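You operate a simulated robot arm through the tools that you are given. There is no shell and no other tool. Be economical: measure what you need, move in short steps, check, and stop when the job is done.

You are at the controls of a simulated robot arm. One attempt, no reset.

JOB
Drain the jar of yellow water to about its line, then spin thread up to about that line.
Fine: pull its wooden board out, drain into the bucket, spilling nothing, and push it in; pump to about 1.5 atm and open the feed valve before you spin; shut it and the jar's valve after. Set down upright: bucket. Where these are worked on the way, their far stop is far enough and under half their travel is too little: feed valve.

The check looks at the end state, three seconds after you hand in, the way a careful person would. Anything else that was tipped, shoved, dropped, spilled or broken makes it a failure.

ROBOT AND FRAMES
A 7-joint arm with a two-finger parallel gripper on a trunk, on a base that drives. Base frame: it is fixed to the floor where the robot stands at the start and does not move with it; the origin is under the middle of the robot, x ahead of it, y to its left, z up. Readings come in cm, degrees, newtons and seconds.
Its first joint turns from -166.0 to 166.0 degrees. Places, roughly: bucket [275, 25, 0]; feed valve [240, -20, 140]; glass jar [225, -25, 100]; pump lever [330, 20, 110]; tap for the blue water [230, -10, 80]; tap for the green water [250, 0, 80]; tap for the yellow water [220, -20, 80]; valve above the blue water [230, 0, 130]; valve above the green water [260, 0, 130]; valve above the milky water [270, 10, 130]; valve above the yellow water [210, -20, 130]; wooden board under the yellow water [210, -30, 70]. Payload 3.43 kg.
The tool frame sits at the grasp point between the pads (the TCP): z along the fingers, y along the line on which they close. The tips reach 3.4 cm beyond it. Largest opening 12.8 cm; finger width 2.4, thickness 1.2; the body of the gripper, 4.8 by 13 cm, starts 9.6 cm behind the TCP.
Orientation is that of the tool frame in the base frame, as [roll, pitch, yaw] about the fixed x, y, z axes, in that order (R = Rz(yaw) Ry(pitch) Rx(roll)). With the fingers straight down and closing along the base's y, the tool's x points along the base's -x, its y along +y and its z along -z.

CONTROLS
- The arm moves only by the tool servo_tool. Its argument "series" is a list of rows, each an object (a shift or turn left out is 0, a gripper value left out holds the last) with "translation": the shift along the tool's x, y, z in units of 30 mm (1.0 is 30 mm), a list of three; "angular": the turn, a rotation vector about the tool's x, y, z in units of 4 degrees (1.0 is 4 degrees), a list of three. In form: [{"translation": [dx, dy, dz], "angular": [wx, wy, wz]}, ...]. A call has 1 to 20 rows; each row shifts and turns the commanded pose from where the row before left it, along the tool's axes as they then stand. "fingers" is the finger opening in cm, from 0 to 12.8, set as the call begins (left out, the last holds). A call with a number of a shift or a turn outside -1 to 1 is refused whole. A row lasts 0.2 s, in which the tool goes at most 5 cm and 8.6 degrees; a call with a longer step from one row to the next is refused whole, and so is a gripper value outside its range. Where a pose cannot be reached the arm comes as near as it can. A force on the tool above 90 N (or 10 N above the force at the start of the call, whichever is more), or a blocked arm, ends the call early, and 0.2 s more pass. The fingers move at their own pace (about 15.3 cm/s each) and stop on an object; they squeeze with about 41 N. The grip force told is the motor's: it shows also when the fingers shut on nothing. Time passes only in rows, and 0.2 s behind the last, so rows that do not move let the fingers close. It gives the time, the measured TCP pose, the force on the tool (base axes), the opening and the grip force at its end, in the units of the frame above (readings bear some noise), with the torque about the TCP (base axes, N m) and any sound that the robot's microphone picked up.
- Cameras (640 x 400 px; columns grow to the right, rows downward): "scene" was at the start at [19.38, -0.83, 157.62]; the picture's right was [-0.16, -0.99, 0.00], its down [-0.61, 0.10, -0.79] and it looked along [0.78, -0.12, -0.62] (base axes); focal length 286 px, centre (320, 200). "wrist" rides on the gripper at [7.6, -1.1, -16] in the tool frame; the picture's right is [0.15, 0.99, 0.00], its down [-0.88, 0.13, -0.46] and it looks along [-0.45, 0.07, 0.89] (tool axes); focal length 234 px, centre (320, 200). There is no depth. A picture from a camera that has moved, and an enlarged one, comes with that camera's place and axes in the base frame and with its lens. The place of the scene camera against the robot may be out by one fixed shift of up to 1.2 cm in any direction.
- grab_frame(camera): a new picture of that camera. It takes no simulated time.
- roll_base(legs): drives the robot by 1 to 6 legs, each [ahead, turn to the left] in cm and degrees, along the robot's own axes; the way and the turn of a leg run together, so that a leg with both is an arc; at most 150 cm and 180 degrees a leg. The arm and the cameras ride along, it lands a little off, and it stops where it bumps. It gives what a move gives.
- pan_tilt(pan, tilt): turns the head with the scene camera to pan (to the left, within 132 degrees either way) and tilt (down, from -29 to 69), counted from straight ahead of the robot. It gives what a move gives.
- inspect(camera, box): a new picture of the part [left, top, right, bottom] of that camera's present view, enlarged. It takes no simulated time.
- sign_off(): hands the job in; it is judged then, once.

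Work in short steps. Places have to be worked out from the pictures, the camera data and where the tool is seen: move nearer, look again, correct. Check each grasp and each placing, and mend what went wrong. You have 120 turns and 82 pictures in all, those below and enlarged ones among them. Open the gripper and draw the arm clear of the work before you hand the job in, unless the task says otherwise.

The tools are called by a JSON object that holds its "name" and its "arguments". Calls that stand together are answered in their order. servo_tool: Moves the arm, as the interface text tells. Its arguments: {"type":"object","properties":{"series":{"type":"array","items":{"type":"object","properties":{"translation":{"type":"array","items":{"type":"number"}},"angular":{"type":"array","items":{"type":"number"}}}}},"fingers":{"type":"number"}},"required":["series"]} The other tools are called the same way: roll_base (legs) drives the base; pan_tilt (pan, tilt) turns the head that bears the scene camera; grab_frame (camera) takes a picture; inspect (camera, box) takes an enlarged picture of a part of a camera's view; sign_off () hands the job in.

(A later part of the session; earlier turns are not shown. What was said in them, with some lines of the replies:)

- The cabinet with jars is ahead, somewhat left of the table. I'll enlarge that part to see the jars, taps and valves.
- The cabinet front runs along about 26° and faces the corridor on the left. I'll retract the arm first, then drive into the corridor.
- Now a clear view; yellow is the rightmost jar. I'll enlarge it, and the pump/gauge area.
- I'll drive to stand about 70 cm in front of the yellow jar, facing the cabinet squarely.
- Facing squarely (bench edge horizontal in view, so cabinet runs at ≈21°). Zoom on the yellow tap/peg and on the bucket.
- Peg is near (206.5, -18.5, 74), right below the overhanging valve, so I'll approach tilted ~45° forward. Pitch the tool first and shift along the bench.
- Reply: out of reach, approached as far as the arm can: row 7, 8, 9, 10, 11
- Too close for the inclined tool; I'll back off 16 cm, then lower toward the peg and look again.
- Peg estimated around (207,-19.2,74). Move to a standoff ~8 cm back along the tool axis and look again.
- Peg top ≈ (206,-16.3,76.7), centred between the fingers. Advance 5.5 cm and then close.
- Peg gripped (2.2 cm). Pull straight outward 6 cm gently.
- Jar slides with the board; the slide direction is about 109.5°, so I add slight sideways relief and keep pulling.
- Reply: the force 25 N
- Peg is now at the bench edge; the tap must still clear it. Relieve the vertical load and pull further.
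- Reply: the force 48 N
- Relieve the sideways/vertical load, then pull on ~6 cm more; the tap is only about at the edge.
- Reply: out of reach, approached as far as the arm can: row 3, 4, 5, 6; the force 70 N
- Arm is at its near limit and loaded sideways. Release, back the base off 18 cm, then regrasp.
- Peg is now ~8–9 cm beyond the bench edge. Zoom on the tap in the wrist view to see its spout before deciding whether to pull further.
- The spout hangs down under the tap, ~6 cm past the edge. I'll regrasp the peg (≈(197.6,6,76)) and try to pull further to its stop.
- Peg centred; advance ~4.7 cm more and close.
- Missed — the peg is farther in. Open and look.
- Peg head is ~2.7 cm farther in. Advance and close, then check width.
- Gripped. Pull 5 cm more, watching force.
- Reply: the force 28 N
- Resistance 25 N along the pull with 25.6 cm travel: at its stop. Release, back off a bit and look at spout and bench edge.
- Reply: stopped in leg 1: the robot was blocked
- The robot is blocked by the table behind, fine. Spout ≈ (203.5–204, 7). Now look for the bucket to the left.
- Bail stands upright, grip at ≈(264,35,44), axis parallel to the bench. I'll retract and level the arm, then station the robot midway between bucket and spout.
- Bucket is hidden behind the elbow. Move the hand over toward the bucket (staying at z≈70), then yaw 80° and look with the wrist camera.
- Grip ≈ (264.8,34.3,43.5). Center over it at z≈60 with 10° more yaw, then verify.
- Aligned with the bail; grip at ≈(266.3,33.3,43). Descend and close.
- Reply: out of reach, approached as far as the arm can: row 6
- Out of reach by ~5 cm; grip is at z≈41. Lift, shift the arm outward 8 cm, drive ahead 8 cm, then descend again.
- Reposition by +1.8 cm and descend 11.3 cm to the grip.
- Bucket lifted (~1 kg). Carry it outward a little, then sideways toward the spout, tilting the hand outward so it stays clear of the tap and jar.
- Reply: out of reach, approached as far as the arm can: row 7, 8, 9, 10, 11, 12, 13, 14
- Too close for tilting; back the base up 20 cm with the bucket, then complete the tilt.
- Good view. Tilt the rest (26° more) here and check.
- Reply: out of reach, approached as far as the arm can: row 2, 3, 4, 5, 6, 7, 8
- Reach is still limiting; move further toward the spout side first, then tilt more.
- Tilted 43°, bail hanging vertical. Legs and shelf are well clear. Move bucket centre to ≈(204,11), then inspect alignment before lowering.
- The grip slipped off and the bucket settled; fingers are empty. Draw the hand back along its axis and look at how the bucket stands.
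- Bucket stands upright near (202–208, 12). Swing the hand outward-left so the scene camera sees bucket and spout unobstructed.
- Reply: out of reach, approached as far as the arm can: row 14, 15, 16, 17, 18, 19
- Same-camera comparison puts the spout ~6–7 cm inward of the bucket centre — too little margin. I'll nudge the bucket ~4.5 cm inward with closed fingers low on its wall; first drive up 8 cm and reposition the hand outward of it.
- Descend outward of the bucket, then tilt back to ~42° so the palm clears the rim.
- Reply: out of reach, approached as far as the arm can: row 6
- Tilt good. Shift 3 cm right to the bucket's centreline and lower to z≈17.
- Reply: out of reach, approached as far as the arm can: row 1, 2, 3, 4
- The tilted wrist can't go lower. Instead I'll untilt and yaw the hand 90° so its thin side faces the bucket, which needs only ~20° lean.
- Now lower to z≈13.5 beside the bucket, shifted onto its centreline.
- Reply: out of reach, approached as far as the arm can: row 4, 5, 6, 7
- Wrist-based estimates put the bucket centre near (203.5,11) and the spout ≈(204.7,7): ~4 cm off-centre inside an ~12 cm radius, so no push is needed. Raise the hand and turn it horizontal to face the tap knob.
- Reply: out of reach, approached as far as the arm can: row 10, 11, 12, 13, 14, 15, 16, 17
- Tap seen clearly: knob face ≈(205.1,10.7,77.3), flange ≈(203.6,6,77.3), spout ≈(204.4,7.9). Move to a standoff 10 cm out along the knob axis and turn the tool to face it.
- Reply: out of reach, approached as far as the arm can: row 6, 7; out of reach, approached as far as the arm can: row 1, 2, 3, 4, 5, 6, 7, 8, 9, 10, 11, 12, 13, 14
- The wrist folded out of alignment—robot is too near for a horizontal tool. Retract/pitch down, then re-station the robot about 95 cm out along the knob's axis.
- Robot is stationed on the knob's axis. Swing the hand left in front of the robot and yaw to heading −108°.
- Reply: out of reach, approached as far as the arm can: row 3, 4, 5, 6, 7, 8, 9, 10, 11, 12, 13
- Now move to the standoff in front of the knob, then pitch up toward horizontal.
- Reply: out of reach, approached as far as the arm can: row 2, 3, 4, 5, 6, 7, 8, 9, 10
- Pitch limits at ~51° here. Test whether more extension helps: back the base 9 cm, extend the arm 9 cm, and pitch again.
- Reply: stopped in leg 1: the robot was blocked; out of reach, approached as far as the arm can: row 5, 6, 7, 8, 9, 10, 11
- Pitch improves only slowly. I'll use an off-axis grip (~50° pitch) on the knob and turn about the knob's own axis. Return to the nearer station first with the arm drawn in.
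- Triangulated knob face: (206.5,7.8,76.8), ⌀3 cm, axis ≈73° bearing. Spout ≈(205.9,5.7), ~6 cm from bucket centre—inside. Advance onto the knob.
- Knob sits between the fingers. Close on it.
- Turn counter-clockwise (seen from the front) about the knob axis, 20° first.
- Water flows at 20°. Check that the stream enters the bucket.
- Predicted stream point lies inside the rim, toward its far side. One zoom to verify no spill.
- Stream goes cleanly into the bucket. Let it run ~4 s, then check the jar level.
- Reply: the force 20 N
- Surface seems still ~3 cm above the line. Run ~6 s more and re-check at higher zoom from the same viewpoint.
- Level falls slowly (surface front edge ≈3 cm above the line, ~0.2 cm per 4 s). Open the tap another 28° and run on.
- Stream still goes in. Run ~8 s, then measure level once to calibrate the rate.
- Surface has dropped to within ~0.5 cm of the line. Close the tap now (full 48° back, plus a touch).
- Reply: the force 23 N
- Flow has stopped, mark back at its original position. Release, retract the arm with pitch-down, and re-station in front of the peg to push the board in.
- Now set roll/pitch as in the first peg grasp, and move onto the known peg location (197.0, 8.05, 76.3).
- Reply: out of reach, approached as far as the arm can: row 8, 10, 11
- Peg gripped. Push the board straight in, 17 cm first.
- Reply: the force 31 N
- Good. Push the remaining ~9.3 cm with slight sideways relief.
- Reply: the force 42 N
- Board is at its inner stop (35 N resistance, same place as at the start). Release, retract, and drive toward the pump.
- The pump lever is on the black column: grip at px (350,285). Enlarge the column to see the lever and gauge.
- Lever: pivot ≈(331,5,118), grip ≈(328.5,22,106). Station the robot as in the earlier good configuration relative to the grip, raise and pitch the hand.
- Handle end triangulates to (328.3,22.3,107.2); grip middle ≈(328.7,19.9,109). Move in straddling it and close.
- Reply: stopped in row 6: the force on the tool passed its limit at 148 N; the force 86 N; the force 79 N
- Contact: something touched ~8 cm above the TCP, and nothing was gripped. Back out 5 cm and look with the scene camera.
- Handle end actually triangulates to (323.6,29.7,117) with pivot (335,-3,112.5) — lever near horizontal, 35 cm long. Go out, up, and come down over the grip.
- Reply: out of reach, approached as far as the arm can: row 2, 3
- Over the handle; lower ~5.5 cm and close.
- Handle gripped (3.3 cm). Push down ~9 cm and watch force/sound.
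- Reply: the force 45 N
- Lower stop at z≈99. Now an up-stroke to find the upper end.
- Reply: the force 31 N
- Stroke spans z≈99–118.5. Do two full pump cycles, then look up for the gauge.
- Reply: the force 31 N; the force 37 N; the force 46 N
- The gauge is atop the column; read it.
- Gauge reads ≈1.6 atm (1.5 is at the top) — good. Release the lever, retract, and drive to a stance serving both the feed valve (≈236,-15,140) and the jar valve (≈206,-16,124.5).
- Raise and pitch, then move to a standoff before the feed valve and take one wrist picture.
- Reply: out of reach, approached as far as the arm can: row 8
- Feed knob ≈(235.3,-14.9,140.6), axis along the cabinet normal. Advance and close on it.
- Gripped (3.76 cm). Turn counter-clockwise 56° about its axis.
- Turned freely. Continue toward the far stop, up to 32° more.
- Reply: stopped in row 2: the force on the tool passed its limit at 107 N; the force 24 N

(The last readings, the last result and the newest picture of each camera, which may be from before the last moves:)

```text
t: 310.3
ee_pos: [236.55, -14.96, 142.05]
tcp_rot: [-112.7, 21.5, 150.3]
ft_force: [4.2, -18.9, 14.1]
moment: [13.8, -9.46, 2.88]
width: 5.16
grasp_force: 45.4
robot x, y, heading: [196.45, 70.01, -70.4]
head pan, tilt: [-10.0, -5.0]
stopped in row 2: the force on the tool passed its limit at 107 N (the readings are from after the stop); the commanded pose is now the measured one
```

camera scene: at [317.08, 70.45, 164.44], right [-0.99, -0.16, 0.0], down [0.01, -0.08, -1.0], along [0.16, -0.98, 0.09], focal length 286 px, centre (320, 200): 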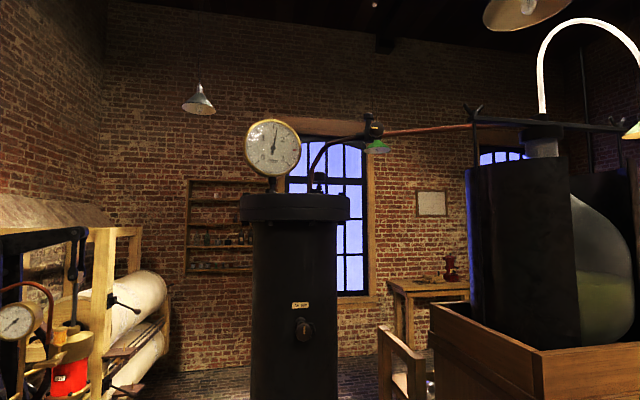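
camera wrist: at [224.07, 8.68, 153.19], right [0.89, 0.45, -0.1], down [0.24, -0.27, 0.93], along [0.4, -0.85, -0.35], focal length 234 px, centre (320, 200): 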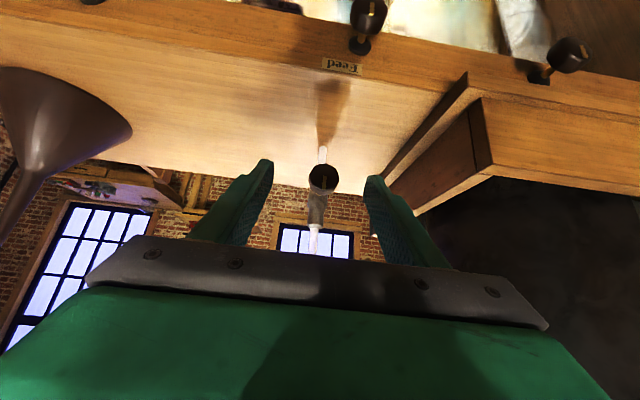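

The hand touched the box beside it at ~60°. That's past half travel; open the fingers and rotate back clear without turning the knob, then retract.

{"name": "servo_tool", "arguments": {"series": [{}, {}, {"angular": [-0.727, 0, 0.687], "translation": [0, -0.03, -0.05]}, {"angular": [-0.727, 0, 0.687], "translation": [0, -0.03, -0.05]}, {"angular": [-0.727, 0, 0.687], "translation": [0, -0.03, -0.1]}, {"angular": [-0.727, 0, 0.687], "translation": [0, -0.03, -0.1]}, {"angular": [-0.727, 0, 0.687], "translation": [0, -0.03, -0.2]}, {"angular": [-0.727, 0, 0.687], "translation": [0, -0.03, -0.3]}, {"angular": [-0.727, 0, 0.687], "translation": [0, 0, -0.5]}, {"angular": [-0.727, 0, 0.687], "translation": [0, 0, -0.5]}, {"angular": [-0.727, 0, 0.687], "translation": [0, 0, -0.5]}, {"angular": [-0.727, 0, 0.687], "translation": [0, 0, -0.5]}, {"angular": [-0.727, 0, 0.687], "translation": [0, 0, -0.5]}, {"angular": [-0.727, 0, 0.687], "translation": [0, 0, -0.5]}, {"angular": [-0.727, 0, 0.687]}, {"angular": [-0.727, 0, 0.687]}, {}], "fingers": 8.5}}

```text
t: 313.9
ee_pos: [237.36, -6.07, 149.43]
tcp_rot: [-174.3, 44.2, 115.0]
ft_force: [0.1, 0.2, 0.6]
moment: [0.01, 0.0, -0.03]
width: 8.5
grasp_force: 0.1
robot x, y, heading: [196.56, 70.08, -70.4]
head pan, tilt: [-10.0, -5.0]
```

Feed valve is opened ~58°. Now reorient and go to a standoff before the yellow jar's valve (≈205.7,-16.1,124.5).

{"name": "servo_tool", "arguments": {"series": [{"angular": [-0.64, 0, 0.8]}, {"translation": [0.5, 0, -0.4]}, {"translation": [0.483, -0.922, 0.19]}, {"translation": [0.483, -0.922, 0.19]}, {"translation": [0.483, -0.922, 0.19]}, {"translation": [0.483, -0.922, 0.19]}, {"translation": [0.483, -0.922, 0.19]}, {"translation": [0.483, -0.922, 0.19]}, {"translation": [0.483, -0.922, 0.19]}, {"translation": [0.483, -0.922, 0.19]}, {"translation": [0.483, -0.922, 0.19]}, {"translation": [0.483, -0.922, 0.19]}, {"translation": [0.483, -0.922, 0.19]}, {"translation": [0.483, -0.922, 0.19]}, {"translation": [-0.5, 0, 0.4]}, {}], "fingers": 7.5}}

```text
t: 317.3
ee_pos: [203.82, -10.92, 130.67]
tcp_rot: [-179.0, 43.0, 111.3]
ft_force: [-0.6, 0.1, -0.1]
moment: [-0.02, 0.01, 0.03]
width: 7.51
grasp_force: 0.1
robot x, y, heading: [196.22, 70.29, -70.1]
head pan, tilt: [-10.0, -5.0]
```

Advance 8.5 cm and close on the jar valve knob.

{"name": "servo_tool", "arguments": {"series": [{"translation": [-0.065, -0.01, 0.71]}, {"translation": [-0.065, -0.01, 0.71]}, {"translation": [-0.065, -0.01, 0.71]}, {"translation": [-0.065, -0.01, 0.71]}, {}]}}

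{"name": "servo_tool", "arguments": {"series": [{}, {}, {}], "fingers": 0}}

```text
t: 318.4
ee_pos: [204.87, -15.57, 128.18]
tcp_rot: [179.4, 44.7, 109.6]
ft_force: [-4.5, 66.5, 22.8]
moment: [0.36, -0.09, -0.06]
width: 6.65
grasp_force: 0.0
robot x, y, heading: [196.53, 70.1, -70.2]
head pan, tilt: [-10.0, -5.0]
stopped in row 5: the force on the tool passed its limit at 119 N (the readings are from after the stop); the commanded pose is now the measured one
```

```text
t: 319.2
ee_pos: [204.88, -15.73, 128.13]
tcp_rot: [179.0, 44.6, 109.3]
ft_force: [3.2, 55.6, 17.6]
moment: [1.1, -0.84, -1.6]
width: 5.27
grasp_force: 40.7
robot x, y, heading: [196.59, 70.17, -70.3]
head pan, tilt: [-10.0, -5.0]
stopped in row 3: the force on the tool passed its limit at 91 N (the readings are from after the stop); the commanded pose is now the measured one
```

Contact before a proper grip. Back off 6 cm along the tool axis and take one wrist picture to correct.

{"name": "servo_tool", "arguments": {"series": [{"translation": [0.2, 0, -0.2]}, {"translation": [0, 0, -0.7]}, {"translation": [0, 0, -0.7]}, {"translation": [0, 0, -0.6]}, {}], "fingers": 8}}

{"name": "grab_frame", "arguments": {"camera": "wrist"}}

```text
t: 320.4
ee_pos: [203.02, -11.7, 129.62]
tcp_rot: [-179.5, 42.5, 110.2]
ft_force: [-0.5, 0.5, -0.3]
moment: [0.01, 0.01, 0.02]
width: 8.01
grasp_force: 0.0
robot x, y, heading: [196.66, 69.84, -70.3]
head pan, tilt: [-10.0, -5.0]
```

```text
2 pictures are left
camera wrist: at [196.47, 3.34, 136.37], right [0.89, 0.44, -0.1], down [0.24, -0.28, 0.93], along [0.38, -0.86, -0.35], focal length 234 px, centre (320, 200)
```

wrist: 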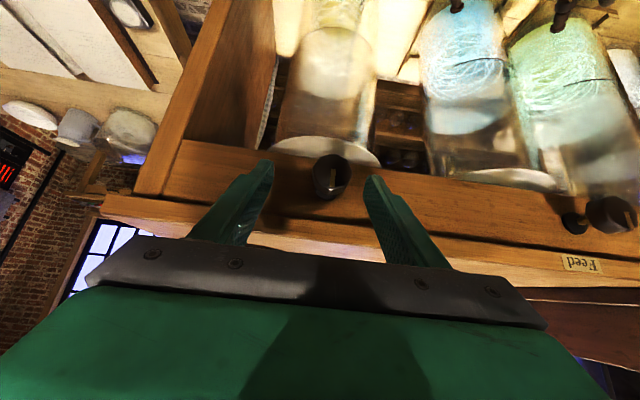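

Knob face confirmed at ≈(205.8,-16,125.7) but it protrudes only ~3 cm, so the tips hit the frieze. Approach shallower so only the tips hold it.

{"name": "servo_tool", "arguments": {"series": [{"translation": [-0.106, 0.103, 0.52]}, {"translation": [-0.106, 0.103, 0.52]}, {"translation": [-0.106, 0.103, 0.52]}, {}], "fingers": 7}}

{"name": "servo_tool", "arguments": {"series": [{}, {}, {}], "fingers": 0}}

```text
t: 321.4
ee_pos: [205.32, -14.73, 129.17]
tcp_rot: [179.2, 44.6, 109.3]
ft_force: [0.3, 0.2, 0.2]
moment: [0.02, 0.04, 0.01]
width: 6.97
grasp_force: 0.1
robot x, y, heading: [196.55, 70.07, -70.6]
head pan, tilt: [-10.0, -5.0]
```

```text
t: 322.2
ee_pos: [205.47, -15.13, 129.88]
tcp_rot: [179.5, 45.4, 109.7]
ft_force: [8.1, -55.1, 45.9]
moment: [-1.45, -0.05, -0.33]
width: 0.0
grasp_force: 32.9
robot x, y, heading: [196.35, 70.08, -70.5]
head pan, tilt: [-10.0, -5.0]
```

Landed ~2.5 cm too high and closed above the knob. Open and lower straight down 2.6 cm, then close.

{"name": "servo_tool", "arguments": {"series": [{}, {}], "fingers": 7}}

{"name": "servo_tool", "arguments": {"series": [{"translation": [0.3, 0, 0.31]}, {"translation": [0.3, 0, 0.31]}, {}, {}]}}

```text
t: 322.8
ee_pos: [205.41, -14.64, 129.09]
tcp_rot: [179.1, 44.4, 109.3]
ft_force: [0.5, -0.2, -0.3]
moment: [0.01, 0.02, -0.01]
width: 7.0
grasp_force: 0.0
robot x, y, heading: [196.61, 69.88, -70.6]
head pan, tilt: [-10.0, -5.0]
```

```text
t: 323.8
ee_pos: [205.29, -14.84, 126.91]
tcp_rot: [179.3, 44.6, 109.5]
ft_force: [0.6, 0.6, 0.1]
moment: [-0.01, 0.03, -0.01]
width: 6.99
grasp_force: 0.1
robot x, y, heading: [196.65, 69.88, -70.2]
head pan, tilt: [-10.0, -5.0]
```

{"name": "servo_tool", "arguments": {"series": [{}, {}, {}], "fingers": 0}}

```text
t: 324.6
ee_pos: [205.43, -14.77, 126.82]
tcp_rot: [179.3, 44.7, 109.5]
ft_force: [2.7, 2.6, 0.3]
moment: [0.01, -0.02, 0.09]
width: 3.75
grasp_force: 44.3
robot x, y, heading: [196.37, 70.02, -70.2]
head pan, tilt: [-10.0, -5.0]
```

Gripped (3.75 cm). Aim the head at the jar, then open the jar valve 40° counter-clockwise and look at the thread.

{"name": "pan_tilt", "arguments": {"pan": -13, "tilt": 37}}

{"name": "servo_tool", "arguments": {"series": [{"angular": [0.711, 0, -0.703], "translation": [0, 0.025, 0]}, {"angular": [0.711, 0, -0.703], "translation": [0, 0.025, 0]}, {"angular": [0.711, 0, -0.703], "translation": [0, 0.025, 0]}, {"angular": [0.711, 0, -0.703], "translation": [0, 0.025, 0]}, {"angular": [0.711, 0, -0.703], "translation": [0, 0.025, 0]}, {"angular": [0.711, 0, -0.703], "translation": [0, 0.025, 0]}, {"angular": [0.711, 0, -0.703], "translation": [0, 0.025, 0]}, {"angular": [0.711, 0, -0.703], "translation": [0, 0.025, 0]}, {"angular": [0.711, 0, -0.703], "translation": [0, 0.025, 0]}, {"angular": [0.711, 0, -0.703], "translation": [0, 0.025, 0]}, {}, {}, {}, {}, {}, {}, {}, {}, {}, {}]}}

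{"name": "inspect", "arguments": {"camera": "scene", "box": [240, 110, 400, 290]}}

```text
t: 325.7
ee_pos: [205.44, -14.81, 126.82]
tcp_rot: [179.2, 44.7, 109.5]
ft_force: [5.1, 3.5, -1.5]
moment: [0.02, -0.09, 0.07]
width: 3.77
grasp_force: 45.1
robot x, y, heading: [196.41, 69.77, -70.3]
head pan, tilt: [-13.0, 37.0]
```

```text
t: 329.9
ee_pos: [206.11, -14.47, 126.58]
tcp_rot: [-130.9, 32.7, 142.1]
ft_force: [-3.7, 3.5, -5.0]
moment: [0.15, 0.04, -0.09]
width: 3.73
grasp_force: 45.1
robot x, y, heading: [196.83, 69.84, -70.4]
head pan, tilt: [-13.0, 37.0]
```

```text
2.22 times, centred on (320, 200) of scene
camera zoom: at [201.4, 51.9, 157.77], right [-0.99, -0.12, 0.0], down [-0.07, 0.6, -0.8], along [0.09, -0.79, -0.6], focal length 634 px, centre (320, 200)
```

zoom: 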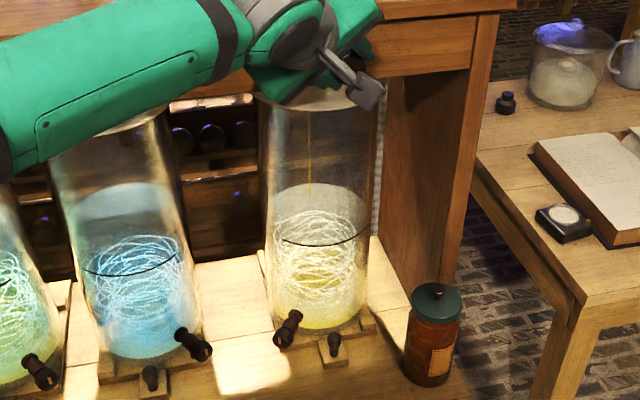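

Thread is being spun (visible filament). Pile top is ~5 cm below the line. Run ~8.4 s, then use the last picture to get the rate.

{"name": "servo_tool", "arguments": {"series": [{}, {}, {}, {}, {}, {}, {}, {}, {}, {}, {}, {}, {}, {}, {}, {}, {}, {}, {}, {}]}}

{"name": "servo_tool", "arguments": {"series": [{}, {}, {}, {}, {}, {}, {}, {}, {}, {}, {}, {}, {}, {}, {}, {}, {}, {}, {}, {}]}}

{"name": "inspect", "arguments": {"camera": "scene", "box": [284, 180, 356, 225]}}

```text
t: 334.1
ee_pos: [206.07, -14.51, 126.51]
tcp_rot: [-130.9, 32.8, 142.1]
ft_force: [-5.1, 4.9, -7.5]
moment: [0.16, 0.0, -0.1]
width: 3.76
grasp_force: 44.9
robot x, y, heading: [196.67, 70.2, -70.1]
head pan, tilt: [-13.0, 37.0]
```

```text
t: 338.3
ee_pos: [206.08, -14.52, 126.58]
tcp_rot: [-130.8, 32.9, 142.1]
ft_force: [-4.8, 3.8, -6.2]
moment: [0.1, 0.01, -0.11]
width: 3.73
grasp_force: 44.8
robot x, y, heading: [196.45, 69.93, -70.6]
head pan, tilt: [-13.0, 37.0]
```

```text
8.89 times, centred on (320, 202) of scene
camera zoom: at [201.38, 51.9, 157.76], right [-0.99, -0.12, 0.0], down [-0.07, 0.6, -0.8], along [0.09, -0.79, -0.6], focal length 2538 px, centre (320, 178)
```

zoom: 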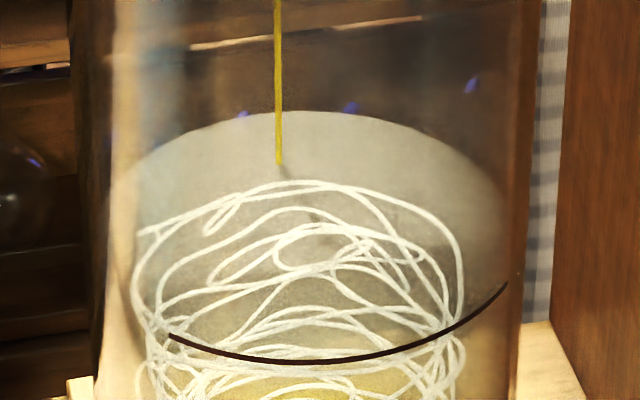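

Thread rises ≈0.31 cm/s; ~2.7 cm remain to the line. Wait ~7.5 s more and then shut the valve.

{"name": "servo_tool", "arguments": {"series": [{}, {}, {}, {}, {}, {}, {}, {}, {}, {}, {}, {}, {}, {}, {}, {}, {}, {}, {}, {}]}}

{"name": "servo_tool", "arguments": {"series": [{}, {}, {}, {}, {}, {}, {}, {}, {}, {}, {}, {}, {}, {}, {}]}}

{"name": "servo_tool", "arguments": {"series": [{"angular": [-0.711, 0, 0.703], "translation": [0, -0.025, 0]}, {"angular": [-0.711, 0, 0.703], "translation": [0, -0.025, 0]}, {"angular": [-0.711, 0, 0.703], "translation": [0, -0.025, 0]}, {"angular": [-0.711, 0, 0.703], "translation": [0, -0.025, 0]}, {"angular": [-0.711, 0, 0.703], "translation": [0, -0.025, 0]}, {"angular": [-0.711, 0, 0.703], "translation": [0, -0.025, 0]}, {"angular": [-0.711, 0, 0.703], "translation": [0, -0.025, 0]}, {"angular": [-0.711, 0, 0.703], "translation": [0, -0.025, 0]}, {"angular": [-0.711, 0, 0.703], "translation": [0, -0.025, 0]}, {"angular": [-0.711, 0, 0.703], "translation": [0, -0.025, 0]}, {"angular": [-0.711, 0, 0.703]}, {}]}}

```text
t: 342.5
ee_pos: [206.01, -14.52, 126.55]
tcp_rot: [-130.9, 32.9, 142.1]
ft_force: [-3.4, 2.1, -3.5]
moment: [0.06, 0.01, -0.05]
width: 3.73
grasp_force: 45.1
robot x, y, heading: [196.47, 69.67, -70.4]
head pan, tilt: [-13.0, 37.0]
```

```text
t: 345.7
ee_pos: [206.08, -14.57, 126.56]
tcp_rot: [-130.8, 32.9, 142.1]
ft_force: [-2.7, 0.9, -3.2]
moment: [0.0, 0.04, -0.03]
width: 3.75
grasp_force: 44.8
robot x, y, heading: [196.34, 69.74, -70.1]
head pan, tilt: [-13.0, 37.0]
```

```text
t: 348.3
ee_pos: [205.33, -14.7, 126.9]
tcp_rot: [174.0, 44.4, 105.8]
ft_force: [-0.7, 1.6, 19.4]
moment: [0.53, 0.19, 0.06]
width: 3.74
grasp_force: 44.9
robot x, y, heading: [196.25, 69.87, -70.5]
head pan, tilt: [-13.0, 37.0]
```

Valve is shut against its stop (0.53 N·m). Release, back off, straighten, and rise toward the feed valve.

{"name": "servo_tool", "arguments": {"series": [{}, {}, {"translation": [0, 0, -0.7]}, {"translation": [0, 0, -0.9]}, {"translation": [0, 0, -0.9]}, {"angular": [0.65, 0, -0.8]}, {"translation": [-0.5, 0, -0.7]}, {"translation": [-0.5, 0, -0.7]}, {"translation": [-0.5, 0, -0.7]}, {"translation": [-0.5, 0, -0.7]}, {}], "fingers": 7.5}}

```text
t: 350.7
ee_pos: [202.75, -8.96, 140.04]
tcp_rot: [-179.4, 42.5, 110.8]
ft_force: [0.3, 0.1, 0.1]
moment: [-0.02, 0.03, 0.02]
width: 7.51
grasp_force: 0.0
robot x, y, heading: [196.25, 69.88, -70.4]
head pan, tilt: [-13.0, 37.0]
```

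Move to the feed-valve standoff and pre-rotate +28° so I can turn it clockwise ~60°.

{"name": "servo_tool", "arguments": {"series": [{"translation": [-0.421, 0.985, 0.04]}, {"translation": [-0.421, 0.985, 0.04]}, {"translation": [-0.421, 0.985, 0.04]}, {"translation": [-0.421, 0.985, 0.04]}, {"translation": [-0.421, 0.985, 0.04]}, {"translation": [-0.421, 0.985, 0.04]}, {"translation": [-0.421, 0.985, 0.04]}, {"translation": [-0.421, 0.985, 0.04]}, {"translation": [-0.421, 0.985, 0.04]}, {"translation": [-0.421, 0.985, 0.04]}, {"translation": [-0.421, 0.985, 0.04]}, {"angular": [0.737, 0, -0.676]}, {"angular": [0.737, 0, -0.676]}, {"angular": [0.737, 0, -0.676]}, {"angular": [0.737, 0, -0.676]}, {"angular": [0.737, 0, -0.676]}, {"angular": [0.737, 0, -0.676]}, {"angular": [0.737, 0, -0.676]}, {}]}}

```text
t: 354.7
ee_pos: [236.7, -7.25, 151.34]
tcp_rot: [-143.6, 38.6, 134.2]
ft_force: [0.0, 1.1, -0.1]
moment: [0.03, -0.02, 0.01]
width: 7.48
grasp_force: 0.0
robot x, y, heading: [196.36, 69.83, -70.0]
head pan, tilt: [-13.0, 37.0]
```

{"name": "servo_tool", "arguments": {"series": [{"translation": [0.53, 0.51, 0]}, {"translation": [0, 0, 0.8]}, {"translation": [0, 0, 0.8]}, {"translation": [0, 0, 0.8]}, {"translation": [0, 0, 0.8]}, {"translation": [0, 0, 0.6]}, {}]}}

```text
t: 356.3
ee_pos: [236.31, -14.84, 142.52]
tcp_rot: [-143.6, 38.6, 134.0]
ft_force: [-0.3, 0.4, -0.1]
moment: [-0.02, 0.0, -0.01]
width: 7.5
grasp_force: 0.0
robot x, y, heading: [196.53, 69.84, -70.5]
head pan, tilt: [-13.0, 37.0]
```

{"name": "servo_tool", "arguments": {"series": [{"translation": [0, 0, 0.27]}, {}]}}

{"name": "servo_tool", "arguments": {"series": [{}, {}, {}], "fingers": 0}}

```text
t: 356.9
ee_pos: [236.22, -15.43, 142.03]
tcp_rot: [-143.6, 38.8, 134.1]
ft_force: [0.4, -0.5, -0.3]
moment: [-0.03, -0.01, 0.03]
width: 7.5
grasp_force: 0.0
robot x, y, heading: [196.55, 69.85, -70.3]
head pan, tilt: [-13.0, 37.0]
```

```text
t: 357.7
ee_pos: [236.23, -15.48, 141.99]
tcp_rot: [-143.5, 38.7, 134.2]
ft_force: [3.5, -11.9, 0.7]
moment: [0.73, 0.31, -0.39]
width: 3.72
grasp_force: 45.3
robot x, y, heading: [196.7, 70.13, -70.2]
head pan, tilt: [-13.0, 37.0]
```

Gripped (3.72 cm). Turn clockwise about its axis, 56° first.

{"name": "servo_tool", "arguments": {"series": [{"angular": [-0.737, 0, 0.676], "translation": [0, -0.03, 0]}, {"angular": [-0.737, 0, 0.676], "translation": [0, -0.03, 0]}, {"angular": [-0.737, 0, 0.676], "translation": [0, -0.03, 0]}, {"angular": [-0.737, 0, 0.676], "translation": [0, -0.03, 0]}, {"angular": [-0.737, 0, 0.676], "translation": [0, -0.03, 0]}, {"angular": [-0.737, 0, 0.676], "translation": [0, -0.03, 0]}, {"angular": [-0.737, 0, 0.676], "translation": [0, -0.03, 0]}, {"angular": [-0.737, 0, 0.676], "translation": [0, -0.03, 0]}, {"angular": [-0.737, 0, 0.676], "translation": [0, -0.03, 0]}, {"angular": [-0.737, 0, 0.676], "translation": [0, -0.03, 0]}, {"angular": [-0.737, 0, 0.676], "translation": [0, -0.03, 0]}, {"angular": [-0.737, 0, 0.676], "translation": [0, -0.03, 0]}, {"angular": [-0.737, 0, 0.676], "translation": [0, -0.03, 0]}, {"angular": [-0.737, 0, 0.676], "translation": [0, -0.03, 0]}, {}]}}

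```text
t: 360.9
ee_pos: [234.89, -15.95, 141.76]
tcp_rot: [143.1, 38.4, 86.4]
ft_force: [-22.6, -8.1, 18.8]
moment: [-0.36, 0.18, -0.18]
width: 3.73
grasp_force: 45.0
robot x, y, heading: [196.36, 69.71, -70.5]
head pan, tilt: [-13.0, 37.0]
```

Continue clockwise a few degrees until the shut stop is felt.

{"name": "servo_tool", "arguments": {"series": [{"angular": [-0.737, 0, 0.676], "translation": [0, -0.02, 0]}, {"angular": [-0.737, 0, 0.676], "translation": [0, -0.02, 0]}, {}]}}

```text
t: 361.7
ee_pos: [235.39, -15.84, 140.66]
tcp_rot: [134.7, 34.5, 82.0]
ft_force: [-0.5, 2.8, 31.5]
moment: [-0.51, -0.32, -0.25]
width: 3.77
grasp_force: 44.7
robot x, y, heading: [196.28, 69.91, -70.1]
head pan, tilt: [-13.0, 37.0]
```

Torque about the axis is still small; turn further clockwise to be sure it reaches the stop.

{"name": "servo_tool", "arguments": {"series": [{"angular": [-0.737, 0, 0.676], "translation": [0, -0.02, 0]}, {"angular": [-0.737, 0, 0.676], "translation": [0, -0.02, 0]}, {"angular": [-0.737, 0, 0.676], "translation": [0, -0.02, 0]}, {}]}}

```text
t: 362.7
ee_pos: [236.62, -15.4, 139.47]
tcp_rot: [123.5, 27.5, 77.3]
ft_force: [16.9, 39.9, 42.6]
moment: [-1.12, 0.36, -0.06]
width: 3.72
grasp_force: 45.1
robot x, y, heading: [196.49, 69.99, -70.1]
head pan, tilt: [-13.0, 37.0]
```

Now 0.7 N·m about the axis with rising force: feed valve is hard shut. Release and retract clear.

{"name": "servo_tool", "arguments": {"series": [{}, {}, {"translation": [0, 0, -0.5]}, {"translation": [0, 0, -0.8]}, {"translation": [0, 0, -0.9]}, {"translation": [0, 0, -0.9]}, {"translation": [0, 0, -0.9]}, {}], "fingers": 8}}

```text
t: 364.7
ee_pos: [226.43, -10.95, 143.54]
tcp_rot: [124.7, 26.6, 76.7]
ft_force: [-0.3, 0.4, 1.0]
moment: [-0.01, 0.0, -0.05]
width: 8.01
grasp_force: 0.1
robot x, y, heading: [196.15, 70.37, -69.9]
head pan, tilt: [-13.0, 37.0]
stopped in row 8: the arm was blocked; the commanded pose is now the measured one
```

Back the base off and draw the arm outward, clear of the cabinet.

{"name": "roll_base", "arguments": {"legs": [[-14, 0]]}}

{"name": "servo_tool", "arguments": {"series": [{"translation": [0.6, 0, -0.5]}, {"translation": [0.6, 0, -0.5]}, {"translation": [0.6, 0, -0.5]}, {"translation": [0.6, 0, -0.5]}, {}, {}]}}

```text
t: 366.0
ee_pos: [221.3, 2.33, 143.57]
tcp_rot: [124.7, 26.8, 76.5]
ft_force: [-0.6, -0.4, 0.7]
moment: [-0.01, 0.0, 0.02]
width: 8.01
grasp_force: 0.1
robot x, y, heading: [191.71, 83.43, -70.8]
head pan, tilt: [-13.0, 37.0]
```

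```text
t: 367.6
ee_pos: [218.95, 10.57, 140.52]
tcp_rot: [127.7, 25.6, 77.7]
ft_force: [0.4, 0.0, 1.4]
moment: [0.02, -0.01, -0.01]
width: 8.01
grasp_force: 0.0
robot x, y, heading: [191.64, 83.3, -70.5]
head pan, tilt: [-13.0, 37.0]
stopped in row 6: the arm was blocked; the commanded pose is now the measured one
```

The arm is clear with the gripper open and everything is shut, so I'm handing in.

{"name": "sign_off", "arguments": {}}

```text
The job is handed in.
```

I've handed the job in, but I ran out of pictures, so the final thread height and the two valves being shut are not confirmed by sight.

- **Draining:** I pulled the yellow jar's board out, drained into the bucket until the water was just under the line, and shut the tap. I saw no spill, and the board is back at its inner stop. While I was placing the bucket, it slipped from my grip and dropped a few centimetres before draining. It landed upright and stayed there.
- **Spinning:** I pumped to about 1.6 atm, opened the feed valve about 58°, and then spun thread. In the last picture the thread was 2.7 cm below the line. I timed the rest from its measured rate, so it should now be at about the line.
- **Shutting off:** I turned both valves back. The feed valve hit a hard stop. The jar's valve I judged shut by turning it back a little further than I had opened it.
- **Bumps:** I hit three things that I did not check afterwards. The hand struck the wooden box beside the feed valve (107 N), the cabinet front at the jar's valve (119 N), and something near the pump lever (148 N).
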